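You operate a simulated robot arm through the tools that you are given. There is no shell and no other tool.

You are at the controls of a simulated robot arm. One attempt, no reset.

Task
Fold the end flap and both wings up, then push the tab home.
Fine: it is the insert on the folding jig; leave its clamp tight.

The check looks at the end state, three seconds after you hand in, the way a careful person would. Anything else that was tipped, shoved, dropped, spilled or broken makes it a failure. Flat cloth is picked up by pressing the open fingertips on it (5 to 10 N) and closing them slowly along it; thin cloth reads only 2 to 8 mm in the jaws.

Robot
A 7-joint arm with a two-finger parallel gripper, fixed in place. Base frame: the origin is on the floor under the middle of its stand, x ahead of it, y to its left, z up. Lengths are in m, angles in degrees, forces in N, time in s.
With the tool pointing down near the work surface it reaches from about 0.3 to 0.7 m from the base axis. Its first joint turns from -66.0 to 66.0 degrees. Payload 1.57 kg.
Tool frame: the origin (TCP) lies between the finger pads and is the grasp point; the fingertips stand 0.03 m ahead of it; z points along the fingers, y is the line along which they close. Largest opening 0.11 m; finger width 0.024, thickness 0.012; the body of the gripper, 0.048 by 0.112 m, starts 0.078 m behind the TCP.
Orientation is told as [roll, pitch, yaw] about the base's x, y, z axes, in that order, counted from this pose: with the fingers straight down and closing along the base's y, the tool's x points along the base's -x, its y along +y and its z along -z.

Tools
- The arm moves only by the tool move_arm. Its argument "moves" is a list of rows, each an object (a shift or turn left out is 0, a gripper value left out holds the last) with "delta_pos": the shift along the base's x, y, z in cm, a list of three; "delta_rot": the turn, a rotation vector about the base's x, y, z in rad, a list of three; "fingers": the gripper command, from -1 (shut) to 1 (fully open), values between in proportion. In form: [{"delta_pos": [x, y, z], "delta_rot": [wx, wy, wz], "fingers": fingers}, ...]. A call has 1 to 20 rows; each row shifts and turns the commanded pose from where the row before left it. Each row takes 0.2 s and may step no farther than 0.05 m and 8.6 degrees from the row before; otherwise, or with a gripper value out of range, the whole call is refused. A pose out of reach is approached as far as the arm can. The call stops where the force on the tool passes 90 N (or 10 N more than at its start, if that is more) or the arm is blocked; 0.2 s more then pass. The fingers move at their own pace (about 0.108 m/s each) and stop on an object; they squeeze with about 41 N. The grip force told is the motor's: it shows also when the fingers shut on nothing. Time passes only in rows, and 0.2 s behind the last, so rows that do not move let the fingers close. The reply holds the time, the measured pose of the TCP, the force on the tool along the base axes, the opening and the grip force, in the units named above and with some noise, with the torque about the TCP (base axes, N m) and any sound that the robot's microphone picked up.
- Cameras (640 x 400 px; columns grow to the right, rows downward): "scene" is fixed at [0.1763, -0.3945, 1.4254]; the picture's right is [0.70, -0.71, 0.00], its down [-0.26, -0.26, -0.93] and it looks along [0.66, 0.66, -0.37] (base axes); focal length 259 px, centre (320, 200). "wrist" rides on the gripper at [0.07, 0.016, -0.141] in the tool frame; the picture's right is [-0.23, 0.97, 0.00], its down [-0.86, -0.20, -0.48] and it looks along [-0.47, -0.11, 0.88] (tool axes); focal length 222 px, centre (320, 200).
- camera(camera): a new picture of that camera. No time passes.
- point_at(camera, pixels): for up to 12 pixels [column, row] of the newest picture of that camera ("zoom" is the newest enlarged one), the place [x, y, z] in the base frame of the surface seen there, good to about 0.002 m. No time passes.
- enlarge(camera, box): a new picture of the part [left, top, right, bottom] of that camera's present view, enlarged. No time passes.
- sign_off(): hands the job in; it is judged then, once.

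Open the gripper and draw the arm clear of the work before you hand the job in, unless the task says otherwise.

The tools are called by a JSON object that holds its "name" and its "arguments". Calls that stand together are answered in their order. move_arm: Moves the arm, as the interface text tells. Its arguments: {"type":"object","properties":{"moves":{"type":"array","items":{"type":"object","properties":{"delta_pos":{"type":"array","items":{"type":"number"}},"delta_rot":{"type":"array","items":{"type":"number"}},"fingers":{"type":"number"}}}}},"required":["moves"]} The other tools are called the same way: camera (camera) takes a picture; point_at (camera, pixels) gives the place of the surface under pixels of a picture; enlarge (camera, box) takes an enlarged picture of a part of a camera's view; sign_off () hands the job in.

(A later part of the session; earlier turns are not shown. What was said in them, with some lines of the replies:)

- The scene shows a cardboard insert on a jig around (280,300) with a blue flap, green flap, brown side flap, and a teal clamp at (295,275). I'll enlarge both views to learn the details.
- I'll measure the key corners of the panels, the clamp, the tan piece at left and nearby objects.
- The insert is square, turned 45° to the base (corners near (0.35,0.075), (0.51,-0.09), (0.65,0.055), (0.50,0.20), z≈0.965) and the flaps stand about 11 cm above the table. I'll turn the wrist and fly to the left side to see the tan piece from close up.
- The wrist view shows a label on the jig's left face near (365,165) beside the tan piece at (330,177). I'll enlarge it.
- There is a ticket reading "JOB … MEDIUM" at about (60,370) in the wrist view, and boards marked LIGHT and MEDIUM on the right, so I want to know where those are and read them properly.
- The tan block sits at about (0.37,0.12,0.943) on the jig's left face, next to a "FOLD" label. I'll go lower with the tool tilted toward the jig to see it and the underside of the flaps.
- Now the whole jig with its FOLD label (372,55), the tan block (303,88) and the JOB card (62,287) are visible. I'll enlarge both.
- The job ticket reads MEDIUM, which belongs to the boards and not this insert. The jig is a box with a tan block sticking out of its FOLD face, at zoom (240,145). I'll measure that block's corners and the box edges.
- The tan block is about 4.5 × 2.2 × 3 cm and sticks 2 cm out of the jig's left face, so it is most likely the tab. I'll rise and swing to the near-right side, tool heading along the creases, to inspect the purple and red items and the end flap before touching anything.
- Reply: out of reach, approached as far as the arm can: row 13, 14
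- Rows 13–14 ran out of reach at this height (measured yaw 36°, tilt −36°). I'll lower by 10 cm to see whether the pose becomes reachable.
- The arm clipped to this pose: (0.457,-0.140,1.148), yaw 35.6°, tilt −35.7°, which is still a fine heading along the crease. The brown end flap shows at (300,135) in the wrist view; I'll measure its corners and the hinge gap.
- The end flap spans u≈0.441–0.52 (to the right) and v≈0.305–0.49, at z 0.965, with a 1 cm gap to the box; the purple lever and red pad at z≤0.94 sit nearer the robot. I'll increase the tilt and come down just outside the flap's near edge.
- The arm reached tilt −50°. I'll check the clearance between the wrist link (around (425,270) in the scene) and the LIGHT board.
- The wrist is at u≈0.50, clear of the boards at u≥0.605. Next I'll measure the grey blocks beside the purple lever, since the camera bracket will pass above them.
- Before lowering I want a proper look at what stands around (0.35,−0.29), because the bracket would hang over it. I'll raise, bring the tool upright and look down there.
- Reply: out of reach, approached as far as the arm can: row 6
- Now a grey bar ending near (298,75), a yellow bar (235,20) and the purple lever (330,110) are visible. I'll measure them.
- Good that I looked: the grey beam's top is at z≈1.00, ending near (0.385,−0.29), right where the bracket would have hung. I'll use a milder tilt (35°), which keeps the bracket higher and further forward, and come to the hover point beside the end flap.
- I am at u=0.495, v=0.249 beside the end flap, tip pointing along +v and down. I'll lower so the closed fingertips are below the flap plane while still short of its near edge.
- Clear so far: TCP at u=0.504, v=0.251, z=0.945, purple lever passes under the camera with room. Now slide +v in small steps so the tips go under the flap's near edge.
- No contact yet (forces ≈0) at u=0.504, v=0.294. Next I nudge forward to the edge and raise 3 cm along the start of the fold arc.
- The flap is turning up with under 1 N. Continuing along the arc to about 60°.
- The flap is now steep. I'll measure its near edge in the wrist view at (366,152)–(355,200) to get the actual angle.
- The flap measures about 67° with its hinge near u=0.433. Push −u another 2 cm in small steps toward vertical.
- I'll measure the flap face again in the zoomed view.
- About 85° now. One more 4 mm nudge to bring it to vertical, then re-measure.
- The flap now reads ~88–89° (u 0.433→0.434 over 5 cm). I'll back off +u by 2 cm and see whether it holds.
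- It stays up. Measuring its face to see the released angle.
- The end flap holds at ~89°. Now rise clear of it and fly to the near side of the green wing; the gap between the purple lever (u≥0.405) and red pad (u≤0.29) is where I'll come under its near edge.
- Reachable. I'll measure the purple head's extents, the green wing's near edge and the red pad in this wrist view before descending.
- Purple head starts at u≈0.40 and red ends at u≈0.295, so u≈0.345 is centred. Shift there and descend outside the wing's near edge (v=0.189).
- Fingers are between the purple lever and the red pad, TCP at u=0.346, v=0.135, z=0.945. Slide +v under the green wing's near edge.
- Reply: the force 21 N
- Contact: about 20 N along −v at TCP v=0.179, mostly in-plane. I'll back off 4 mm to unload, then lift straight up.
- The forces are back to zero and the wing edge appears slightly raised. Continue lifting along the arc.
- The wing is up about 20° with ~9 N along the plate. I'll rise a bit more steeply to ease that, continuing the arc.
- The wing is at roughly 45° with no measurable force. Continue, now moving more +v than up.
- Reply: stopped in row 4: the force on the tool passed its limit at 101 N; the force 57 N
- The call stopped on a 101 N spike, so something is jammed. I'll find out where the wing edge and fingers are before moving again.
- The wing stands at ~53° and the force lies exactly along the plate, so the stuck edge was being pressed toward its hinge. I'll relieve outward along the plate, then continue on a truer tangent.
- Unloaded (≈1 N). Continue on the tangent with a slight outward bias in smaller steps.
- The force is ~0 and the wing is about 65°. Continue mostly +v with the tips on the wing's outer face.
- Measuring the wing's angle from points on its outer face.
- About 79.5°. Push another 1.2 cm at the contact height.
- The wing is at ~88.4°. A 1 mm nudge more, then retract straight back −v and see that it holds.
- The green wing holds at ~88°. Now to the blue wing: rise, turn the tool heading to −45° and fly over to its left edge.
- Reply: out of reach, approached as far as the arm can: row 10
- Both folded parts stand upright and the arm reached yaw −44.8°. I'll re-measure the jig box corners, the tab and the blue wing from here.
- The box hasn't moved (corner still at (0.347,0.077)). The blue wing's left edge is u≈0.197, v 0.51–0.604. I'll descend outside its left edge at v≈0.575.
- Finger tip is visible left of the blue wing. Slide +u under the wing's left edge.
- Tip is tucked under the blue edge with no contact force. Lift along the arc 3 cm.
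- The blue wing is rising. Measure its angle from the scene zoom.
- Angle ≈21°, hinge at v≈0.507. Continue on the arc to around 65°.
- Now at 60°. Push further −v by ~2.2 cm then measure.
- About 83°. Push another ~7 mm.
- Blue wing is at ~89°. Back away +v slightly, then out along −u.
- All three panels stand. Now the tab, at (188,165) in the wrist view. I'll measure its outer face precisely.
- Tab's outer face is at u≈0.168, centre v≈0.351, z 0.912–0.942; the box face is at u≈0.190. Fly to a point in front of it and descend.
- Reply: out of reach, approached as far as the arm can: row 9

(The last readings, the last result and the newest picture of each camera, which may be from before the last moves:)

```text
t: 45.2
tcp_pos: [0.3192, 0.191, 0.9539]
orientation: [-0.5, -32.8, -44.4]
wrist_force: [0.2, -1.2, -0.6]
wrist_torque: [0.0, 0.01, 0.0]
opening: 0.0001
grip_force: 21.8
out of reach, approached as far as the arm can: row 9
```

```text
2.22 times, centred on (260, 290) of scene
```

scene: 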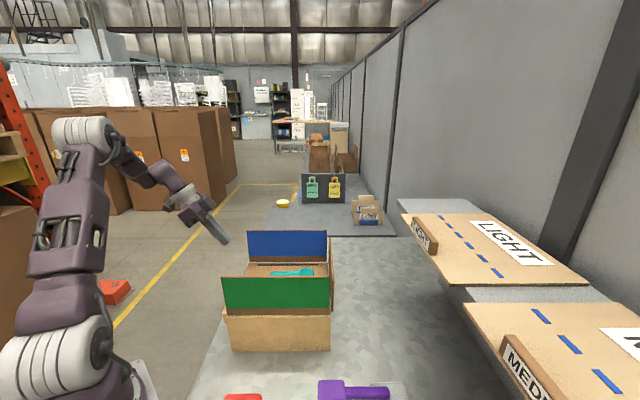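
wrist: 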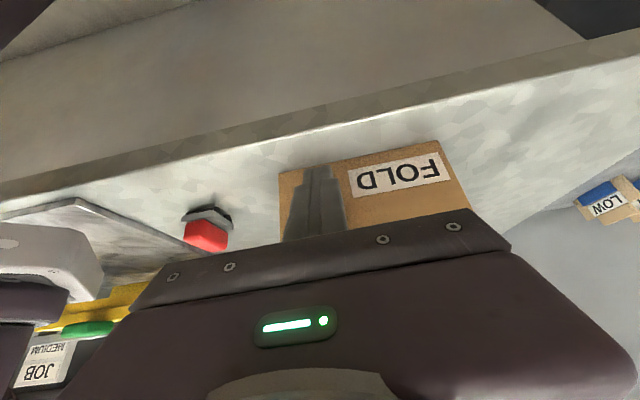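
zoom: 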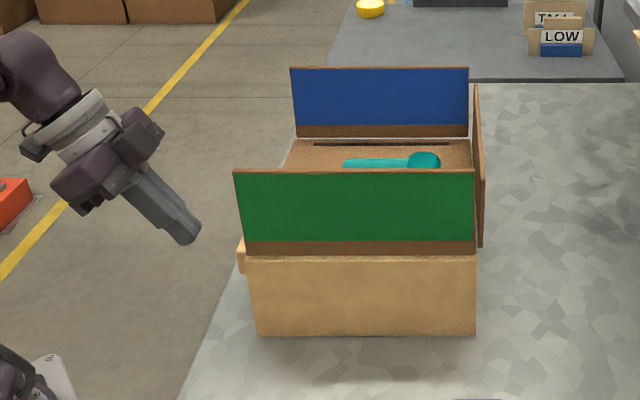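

The last row clipped at z=0.954, v=0.361. Moving closer to the tab should ease reach; shift toward u=0.12, v=0.351 and down 1 cm.

{"name": "move_arm", "arguments": {"moves": [{"delta_pos": [0.7, -1.4, 0]}, {"delta_pos": [0.7, -1.4, 0]}, {"delta_pos": [0, 0, -0.6]}, {"delta_pos": [0, 0, -0.5]}, {"delta_pos": [0, 0, 0]}]}}

{"name": "camera", "arguments": {"camera": "wrist"}}

{"name": "enlarge", "arguments": {"camera": "scene", "box": [200, 270, 300, 350]}}

```text
t: 46.4
tcp_pos: [0.3405, 0.166, 0.9516]
orientation: [-0.7, -32.8, -44.5]
wrist_force: [-0.1, -0.6, 0.3]
wrist_torque: [0.01, 0.01, 0.03]
opening: 0.0001
grip_force: 21.2
out of reach, approached as far as the arm can: row 2, 3, 4
```

```text
taken
```

wrist: 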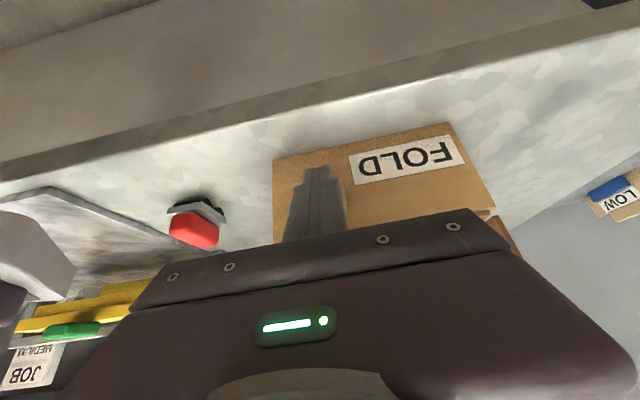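

```text
5.00 times, centred on (250, 310) of scene
```

zoom: 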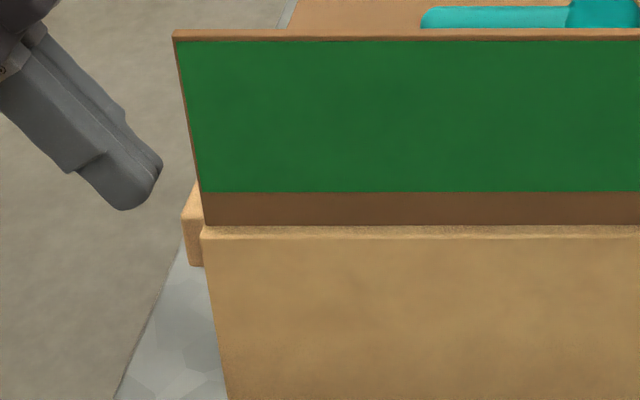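

TCP at u=0.123, v=0.358, z=0.952; the tip corner (u≈0.150, z≈0.933) lines up with the tab face. Try stepping straight along +u to touch the tab.

{"name": "move_arm", "arguments": {"moves": [{"delta_pos": [0.4, -0.4, 0]}, {"delta_pos": [0.4, -0.4, 0]}, {"delta_pos": [0.3, -0.3, 0]}]}}

{"name": "enlarge", "arguments": {"camera": "scene", "box": [200, 270, 300, 350]}}

```text
t: 47.2
tcp_pos: [0.3505, 0.1558, 0.9508]
orientation: [-0.5, -32.9, -44.5]
wrist_force: [0.0, -0.4, 0.3]
wrist_torque: [0.01, 0.04, 0.05]
opening: 0.0003
grip_force: 21.3
```

```text
5.00 times, centred on (250, 310) of scene
```

zoom: 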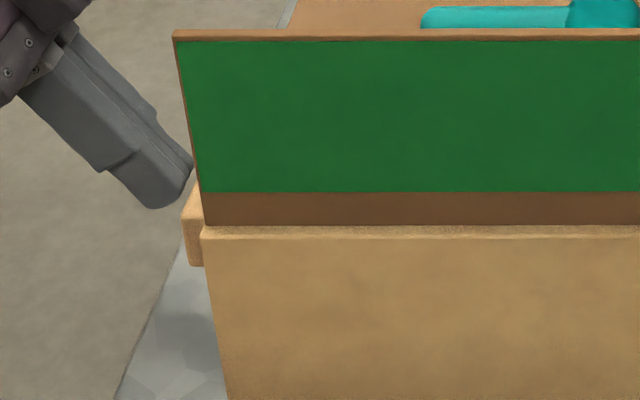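

Tip corner is 4 mm from the tab face. I'd like contact nearer its centre height, so I try lowering 0.8 cm here.

{"name": "move_arm", "arguments": {"moves": [{"delta_pos": [0, 0, -0.4]}, {"delta_pos": [0, 0, -0.4]}, {"delta_pos": [0, 0, 0]}]}}

{"name": "enlarge", "arguments": {"camera": "scene", "box": [200, 270, 300, 350]}}

{"name": "enlarge", "arguments": {"camera": "wrist", "box": [240, 110, 520, 260]}}

```text
t: 48.0
tcp_pos: [0.3529, 0.158, 0.9466]
orientation: [-0.8, -32.8, -44.5]
wrist_force: [0.4, 0.2, -0.2]
wrist_torque: [0.0, 0.03, 0.02]
opening: 0.0
grip_force: 21.1
out of reach, approached as far as the arm can: row 2
```

```text
5.00 times, centred on (250, 310) of scene
```

zoom: 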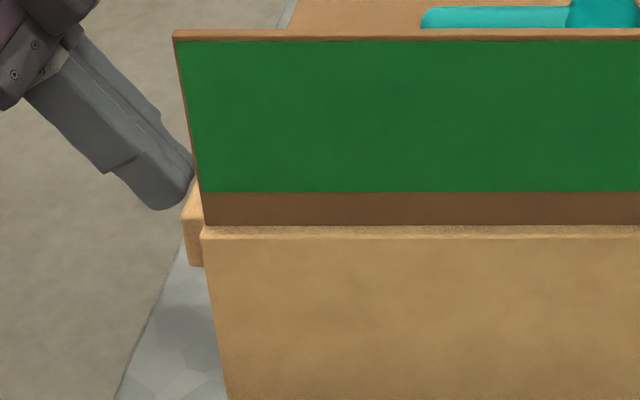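

```text
2.29 times, centred on (380, 185) of wrist
```

zoom: 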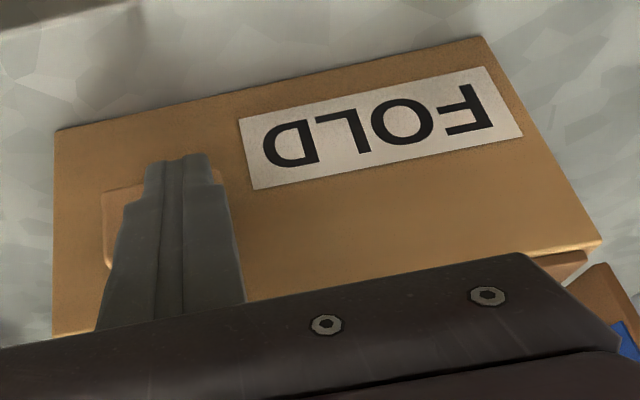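

The tip corner is now at z≈0.928, v≈0.361, within the tab's face. Push +u in 3 mm steps, watching the force.

{"name": "move_arm", "arguments": {"moves": [{"delta_pos": [0.2, -0.25, 0]}, {"delta_pos": [0.2, -0.25, 0]}, {"delta_pos": [0.2, -0.25, 0]}, {"delta_pos": [0.2, -0.25, 0]}]}}

{"name": "enlarge", "arguments": {"camera": "scene", "box": [200, 270, 300, 350]}}

{"name": "enlarge", "arguments": {"camera": "wrist", "box": [240, 110, 520, 260]}}

```text
t: 49.0
tcp_pos: [0.362, 0.149, 0.9478]
orientation: [-0.6, -32.8, -44.5]
wrist_force: [-1.1, 2.4, 0.3]
wrist_torque: [0.0, 0.03, 0.01]
opening: 0.0001
grip_force: 20.7
```

```text
5.00 times, centred on (250, 310) of scene
```

zoom: 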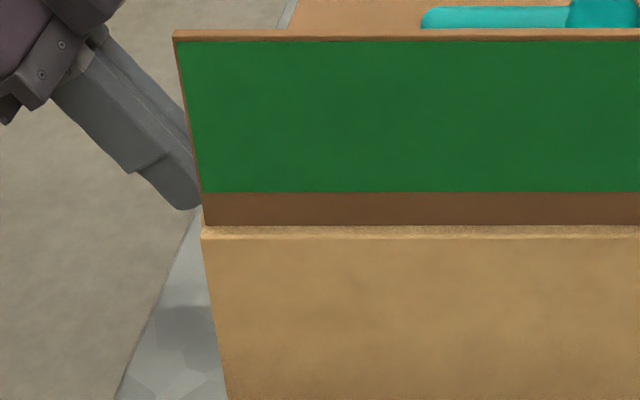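

```text
2.29 times, centred on (380, 185) of wrist
```

zoom: 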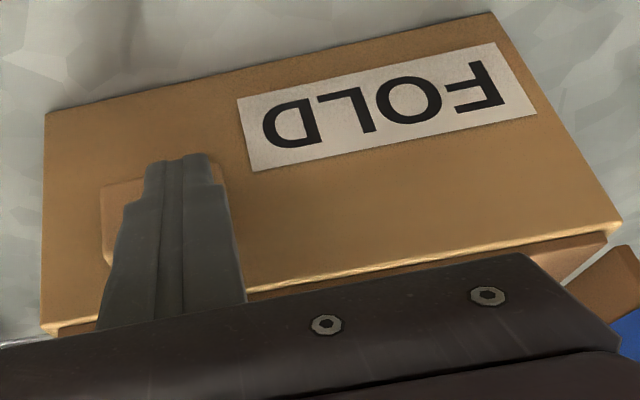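

The tab slides in with ~2.5 N. Continue pushing.

{"name": "move_arm", "arguments": {"moves": [{"delta_pos": [0.2, -0.22, 0]}, {"delta_pos": [0.2, -0.22, 0]}, {"delta_pos": [0.2, -0.22, 0]}, {"delta_pos": [0.1, -0.12, 0]}]}}

{"name": "enlarge", "arguments": {"camera": "wrist", "box": [240, 110, 520, 260]}}

```text
t: 50.0
tcp_pos: [0.3659, 0.143, 0.9473]
orientation: [-0.7, -32.6, -44.2]
wrist_force: [-35.7, 24.9, 15.2]
wrist_torque: [0.21, 0.4, -0.21]
opening: 0.0001
grip_force: 20.6
```

```text
2.29 times, centred on (380, 185) of wrist
```

zoom: 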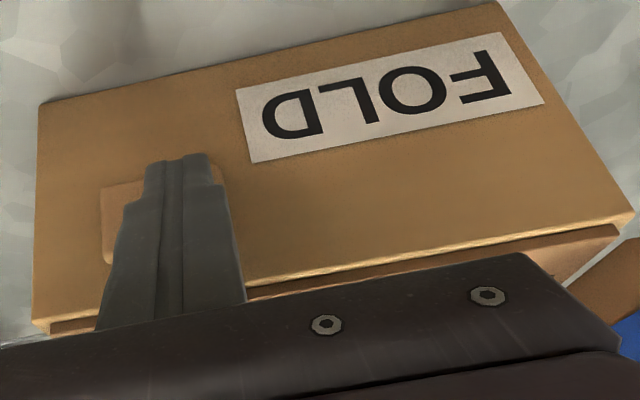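

The force jumped to ~45 N with the tip at u≈0.184, so the tab has hit a stop. I'll back off and inspect it.

{"name": "move_arm", "arguments": {"moves": [{"delta_pos": [-0.3, 0.3, 0]}, {"delta_pos": [-1.0, 1.0, 0]}, {"delta_pos": [-1.5, 1.5, 0]}, {"delta_pos": [-1.0, 1.0, 2.0]}, {"delta_pos": [0, 0, 2.0]}, {"delta_pos": [1.0, 1.0, 2.0]}, {"delta_pos": [2.0, 2.0, 1.0]}, {"delta_pos": [2.0, 2.0, 0]}, {"delta_pos": [2.0, 2.0, 0]}]}}

{"name": "camera", "arguments": {"camera": "wrist"}}

{"name": "enlarge", "arguments": {"camera": "scene", "box": [190, 220, 370, 370]}}

```text
t: 52.0
tcp_pos: [0.4006, 0.2476, 1.0167]
orientation: [-0.4, -32.9, -44.6]
wrist_force: [-0.5, 0.3, 0.0]
wrist_torque: [-0.03, -0.02, 0.03]
opening: 0.0
grip_force: 21.6
```

```text
taken
```

wrist: 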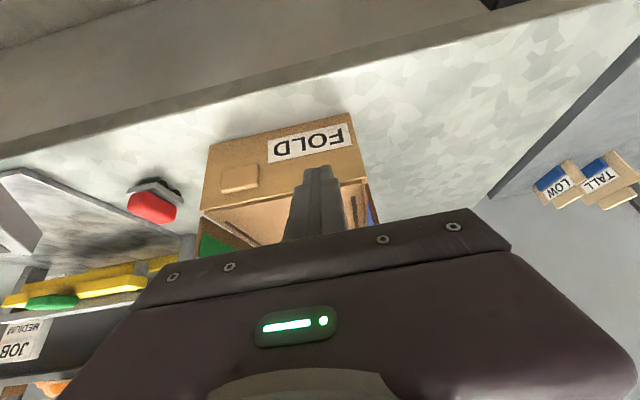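

```text
2.67 times, centred on (280, 295) of scene
```

zoom: 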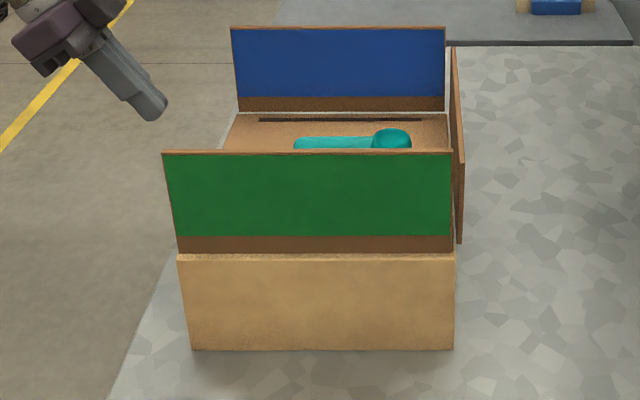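

{"name": "enlarge", "arguments": {"camera": "wrist", "box": [190, 100, 390, 250]}}

{"name": "point_at", "arguments": {"camera": "zoom", "pixels": [[120, 230], [200, 215], [160, 245], [155, 285], [110, 275], [210, 255], [90, 180], [240, 200], [260, 240], [45, 360], [530, 235], [160, 320]]}}

```text
2.67 times, centred on (290, 175) of wrist
```

zoom: 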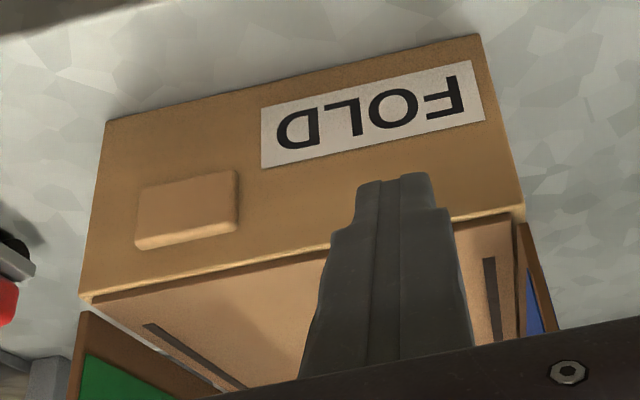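

```text
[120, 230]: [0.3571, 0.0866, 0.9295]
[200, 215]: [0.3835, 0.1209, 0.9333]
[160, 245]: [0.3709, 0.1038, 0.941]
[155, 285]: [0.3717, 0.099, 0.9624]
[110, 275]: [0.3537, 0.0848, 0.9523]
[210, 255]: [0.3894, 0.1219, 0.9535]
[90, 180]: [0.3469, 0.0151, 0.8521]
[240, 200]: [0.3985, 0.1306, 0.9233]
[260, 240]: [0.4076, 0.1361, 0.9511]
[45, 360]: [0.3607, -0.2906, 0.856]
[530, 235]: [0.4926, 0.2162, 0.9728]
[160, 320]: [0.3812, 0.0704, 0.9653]
```

The tab now stands only ~4–5 mm proud (face u≈0.186, box u≈0.190) after a hard stop at 45 N; the box did not shift. I'll check whether the flaps have crept at all.

{"name": "enlarge", "arguments": {"camera": "scene", "box": [200, 220, 360, 370]}}

{"name": "point_at", "arguments": {"camera": "zoom", "pixels": [[150, 40], [150, 95], [380, 40], [380, 95], [80, 165], [80, 240], [350, 165], [350, 240], [404, 60], [404, 200], [398, 60], [398, 110]]}}

```text
2.67 times, centred on (280, 295) of scene
```

zoom: 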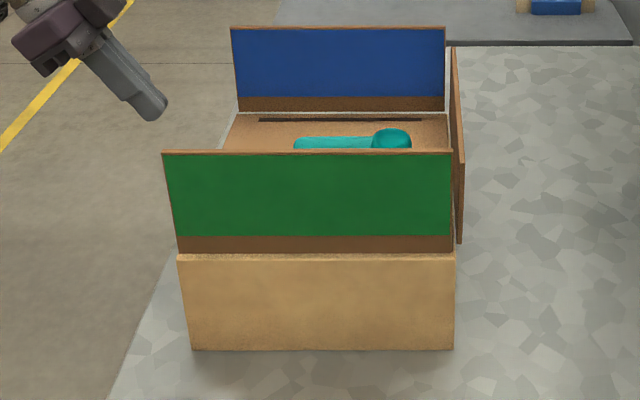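

```text
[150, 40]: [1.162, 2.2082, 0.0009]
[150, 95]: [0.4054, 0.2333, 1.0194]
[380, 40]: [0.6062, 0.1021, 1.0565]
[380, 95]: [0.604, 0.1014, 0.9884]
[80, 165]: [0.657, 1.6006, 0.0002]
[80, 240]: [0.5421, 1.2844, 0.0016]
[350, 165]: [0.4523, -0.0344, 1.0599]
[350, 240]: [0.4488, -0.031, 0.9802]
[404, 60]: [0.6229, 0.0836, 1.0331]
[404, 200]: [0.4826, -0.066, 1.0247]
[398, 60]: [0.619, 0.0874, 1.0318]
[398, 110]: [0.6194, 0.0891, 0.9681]
```

Flaps hold (green 90°, blue ~88°). I'll return to the tab for one more firm push, to make sure that stop is really home rather than a snag.

{"name": "move_arm", "arguments": {"moves": [{"delta_pos": [-2.0, -2.0, 0]}, {"delta_pos": [-2.0, -2.0, 0]}, {"delta_pos": [-2.0, -2.0, -1.0]}, {"delta_pos": [-1.0, -1.0, -2.0]}, {"delta_pos": [0, 0, -2.0]}, {"delta_pos": [1.0, -1.0, -2.0]}, {"delta_pos": [1.0, -1.0, 0]}, {"delta_pos": [0.8, -0.8, 0]}]}}

{"name": "enlarge", "arguments": {"camera": "wrist", "box": [240, 110, 520, 260]}}

```text
t: 53.8
tcp_pos: [0.3593, 0.1498, 0.9486]
orientation: [-0.7, -32.8, -44.5]
wrist_force: [-0.2, 0.2, -0.4]
wrist_torque: [0.01, -0.01, -0.01]
opening: 0.0
grip_force: 21.7
```

```text
2.29 times, centred on (380, 185) of wrist
```

zoom: 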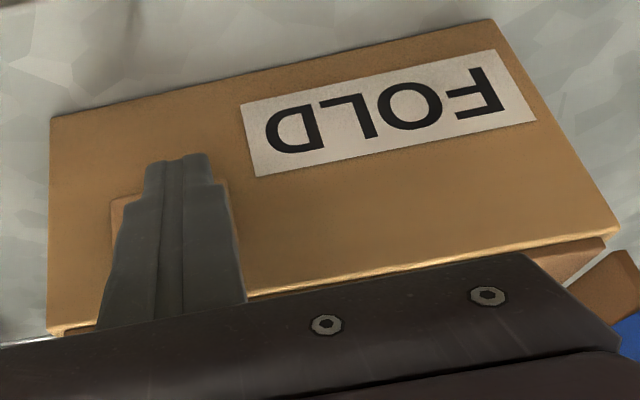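

Tip is about 1 cm in front of the tab. Push +u again, gradually.

{"name": "move_arm", "arguments": {"moves": [{"delta_pos": [0.25, -0.3, 0]}, {"delta_pos": [0.25, -0.3, 0]}, {"delta_pos": [0.2, -0.25, 0]}, {"delta_pos": [0.2, -0.2, 0]}, {"delta_pos": [0.15, -0.15, 0]}, {"delta_pos": [0, 0, 0]}]}}

{"name": "enlarge", "arguments": {"camera": "wrist", "box": [240, 110, 520, 260]}}

```text
t: 55.2
tcp_pos: [0.366, 0.1417, 0.9468]
orientation: [-0.7, -32.3, -44.2]
wrist_force: [-50.8, 34.8, 21.1]
wrist_torque: [-0.12, 0.93, -0.36]
opening: 0.0001
grip_force: 21.1
```

```text
2.29 times, centred on (380, 185) of wrist
```

zoom: 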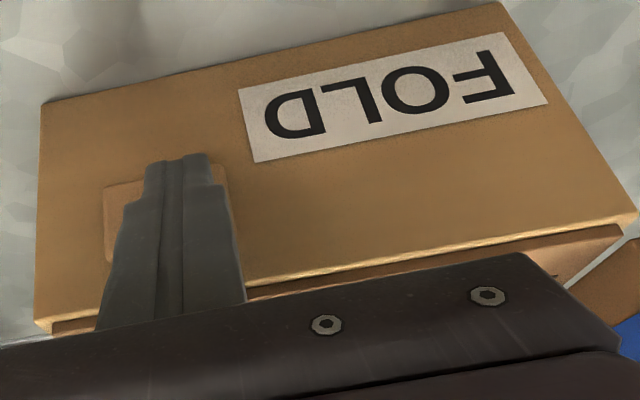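

At ~60 N the tab doesn't go further (u 0.1586 against 0.1576 before), so it is on its end stop. Back off, lift clear and re-inspect everything.

{"name": "move_arm", "arguments": {"moves": [{"delta_pos": [-0.4, 0.4, 0]}, {"delta_pos": [-1.0, 1.0, 0]}, {"delta_pos": [-1.5, 1.5, 0]}, {"delta_pos": [-1.0, 1.0, 2.0]}, {"delta_pos": [0, 0, 3.0]}, {"delta_pos": [0, 0, 4.0]}, {"delta_pos": [0, 0, 4.0], "fingers": 1}, {"delta_pos": [1.5, 2.0, 3.0]}, {"delta_pos": [1.5, 2.0, 3.0]}, {"delta_pos": [1.5, 2.0, 3.0]}, {"delta_pos": [0, 0, 0]}]}}

{"name": "camera", "arguments": {"camera": "wrist"}}

{"name": "camera", "arguments": {"camera": "scene"}}

```text
t: 57.6
tcp_pos: [0.3752, 0.2346, 1.1677]
orientation: [-0.4, -33.0, -44.5]
wrist_force: [0.3, 0.8, 0.4]
wrist_torque: [-0.02, -0.01, -0.03]
opening: 0.1102
grip_force: 0.0
```

```text
taken
```

wrist: 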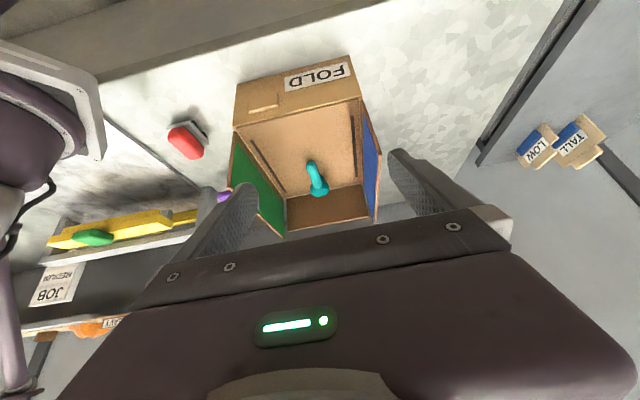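

```text
taken
```

scene: 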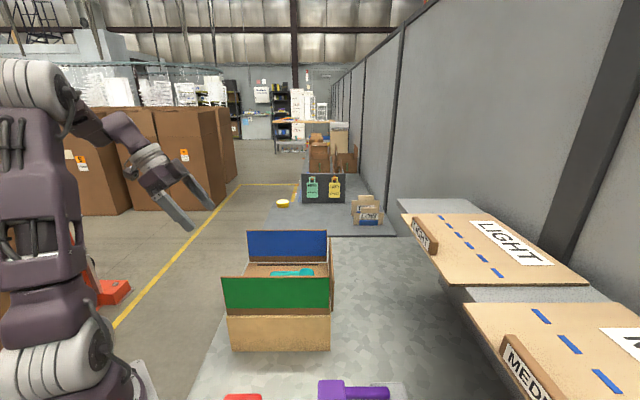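

{"name": "enlarge", "arguments": {"camera": "wrist", "box": [210, 40, 410, 240]}}

{"name": "point_at", "arguments": {"camera": "zoom", "pixels": [[180, 205], [260, 240], [300, 390], [450, 370], [300, 340], [430, 310], [500, 350], [470, 230], [265, 150], [250, 185], [340, 335], [420, 360]]}}

```text
2.00 times, centred on (310, 140) of wrist
```

zoom: 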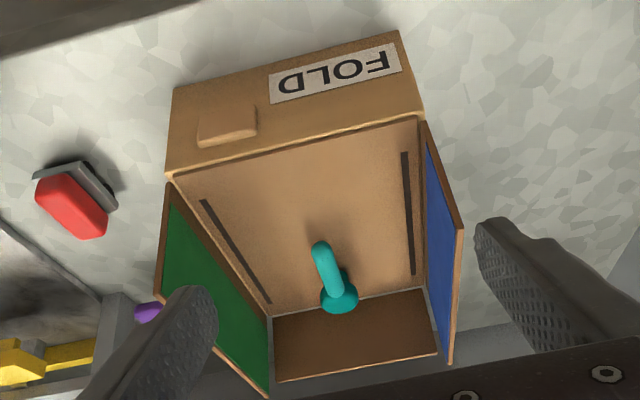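

```text
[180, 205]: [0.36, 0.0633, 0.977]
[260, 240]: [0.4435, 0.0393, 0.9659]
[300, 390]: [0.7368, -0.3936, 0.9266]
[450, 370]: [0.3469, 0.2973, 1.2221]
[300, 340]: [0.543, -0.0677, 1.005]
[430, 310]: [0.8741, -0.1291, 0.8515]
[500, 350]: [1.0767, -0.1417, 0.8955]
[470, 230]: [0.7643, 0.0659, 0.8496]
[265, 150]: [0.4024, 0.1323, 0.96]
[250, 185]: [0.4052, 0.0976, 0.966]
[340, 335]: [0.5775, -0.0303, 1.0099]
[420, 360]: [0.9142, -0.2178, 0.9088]
```

The three panels stand round the base, the tab is almost flush and the clamp is untouched. Sample the end flap's inner face and the wings for angles again.

{"name": "point_at", "arguments": {"camera": "zoom", "pixels": [[290, 325], [295, 368], [380, 310], [385, 355], [410, 305], [415, 345], [435, 180], [450, 250], [180, 215], [200, 260], [220, 120], [235, 130]]}}

```text
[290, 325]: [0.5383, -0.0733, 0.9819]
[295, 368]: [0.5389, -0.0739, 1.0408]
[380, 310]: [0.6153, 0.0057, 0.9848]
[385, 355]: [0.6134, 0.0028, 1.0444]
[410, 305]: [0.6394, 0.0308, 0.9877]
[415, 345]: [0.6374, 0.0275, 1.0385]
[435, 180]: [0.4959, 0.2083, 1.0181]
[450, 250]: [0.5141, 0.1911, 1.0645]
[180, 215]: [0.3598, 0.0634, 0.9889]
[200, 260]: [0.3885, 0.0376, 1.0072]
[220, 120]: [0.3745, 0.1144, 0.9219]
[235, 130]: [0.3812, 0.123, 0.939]
```

End flap reads vertical within 1° (u 0.4325→0.4333), wings 88–90°, tab on its stop, clamp, purple lever and red pad unchanged. Last, draw the arm up and away with the gripper open, and take a final look.

{"name": "move_arm", "arguments": {"moves": [{"delta_pos": [-1.0, 1.0, 3.0], "fingers": 1}, {"delta_pos": [-1.0, 1.0, 3.0]}, {"delta_pos": [-0.5, 0.5, 2.0]}, {"delta_pos": [0, 0, 0]}, {"delta_pos": [0, 0, 0]}]}}

{"name": "camera", "arguments": {"camera": "scene"}}

{"name": "enlarge", "arguments": {"camera": "scene", "box": [190, 220, 400, 400]}}

```text
t: 58.8
tcp_pos: [0.3508, 0.2612, 1.2488]
orientation: [-0.3, -33.0, -44.6]
wrist_force: [-0.6, -0.7, 0.2]
wrist_torque: [0.02, -0.01, 0.01]
opening: 0.1102
grip_force: 0.0
```

```text
taken
```

scene: 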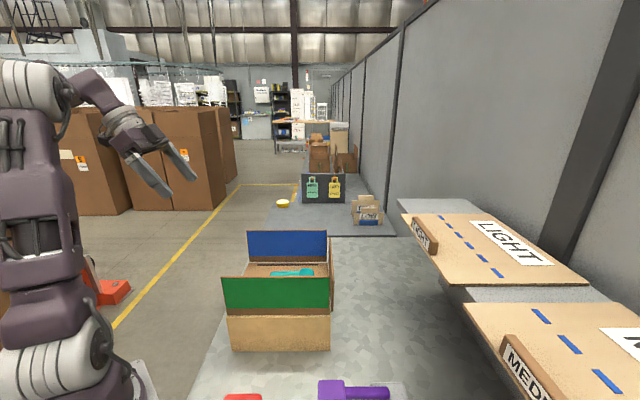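

```text
2.22 times, centred on (295, 310) of scene
```

zoom: 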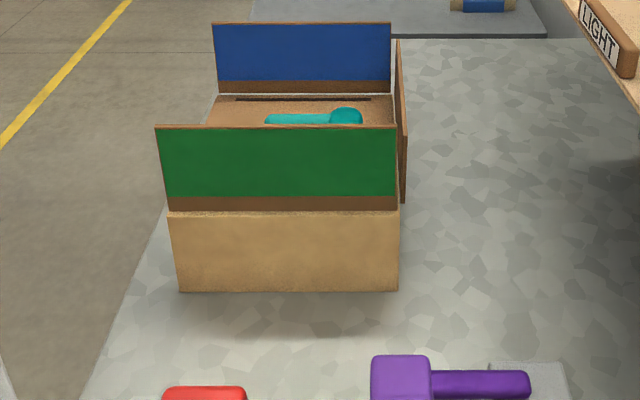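

The final view shows the end flap and both wings upright, the tab home, the clamp in place and nothing else disturbed; the gripper is open and clear. Handing in.

{"name": "sign_off", "arguments": {}}

```text
The job is handed in.
```

The job is handed in. The end flap and both wings are folded up, and the tab is pushed in to its stop.

- **Flaps:** at my last measurement the end flap and the green wing stood within about 1° of vertical. The blue wing was at about 88°. All three stayed up after I let go.
- **Tab:** it slid in about 1.8 cm with light force, then stopped hard, still standing 4–5 mm proud of the jig face. A second push at about 60 N moved it no further, so I took that as home. There was no click to confirm it.
- **Jam on the green wing:** partway up, the fingertips caught its edge and the call stopped on a 101 N force spike. I eased off and finished the fold gently. The jig measured in the same place afterward, and I saw no damage.
- **Surroundings:** I didn't touch the clamp. The final view showed nothing knocked or shifted, and the arm is drawn clear with the gripper open.
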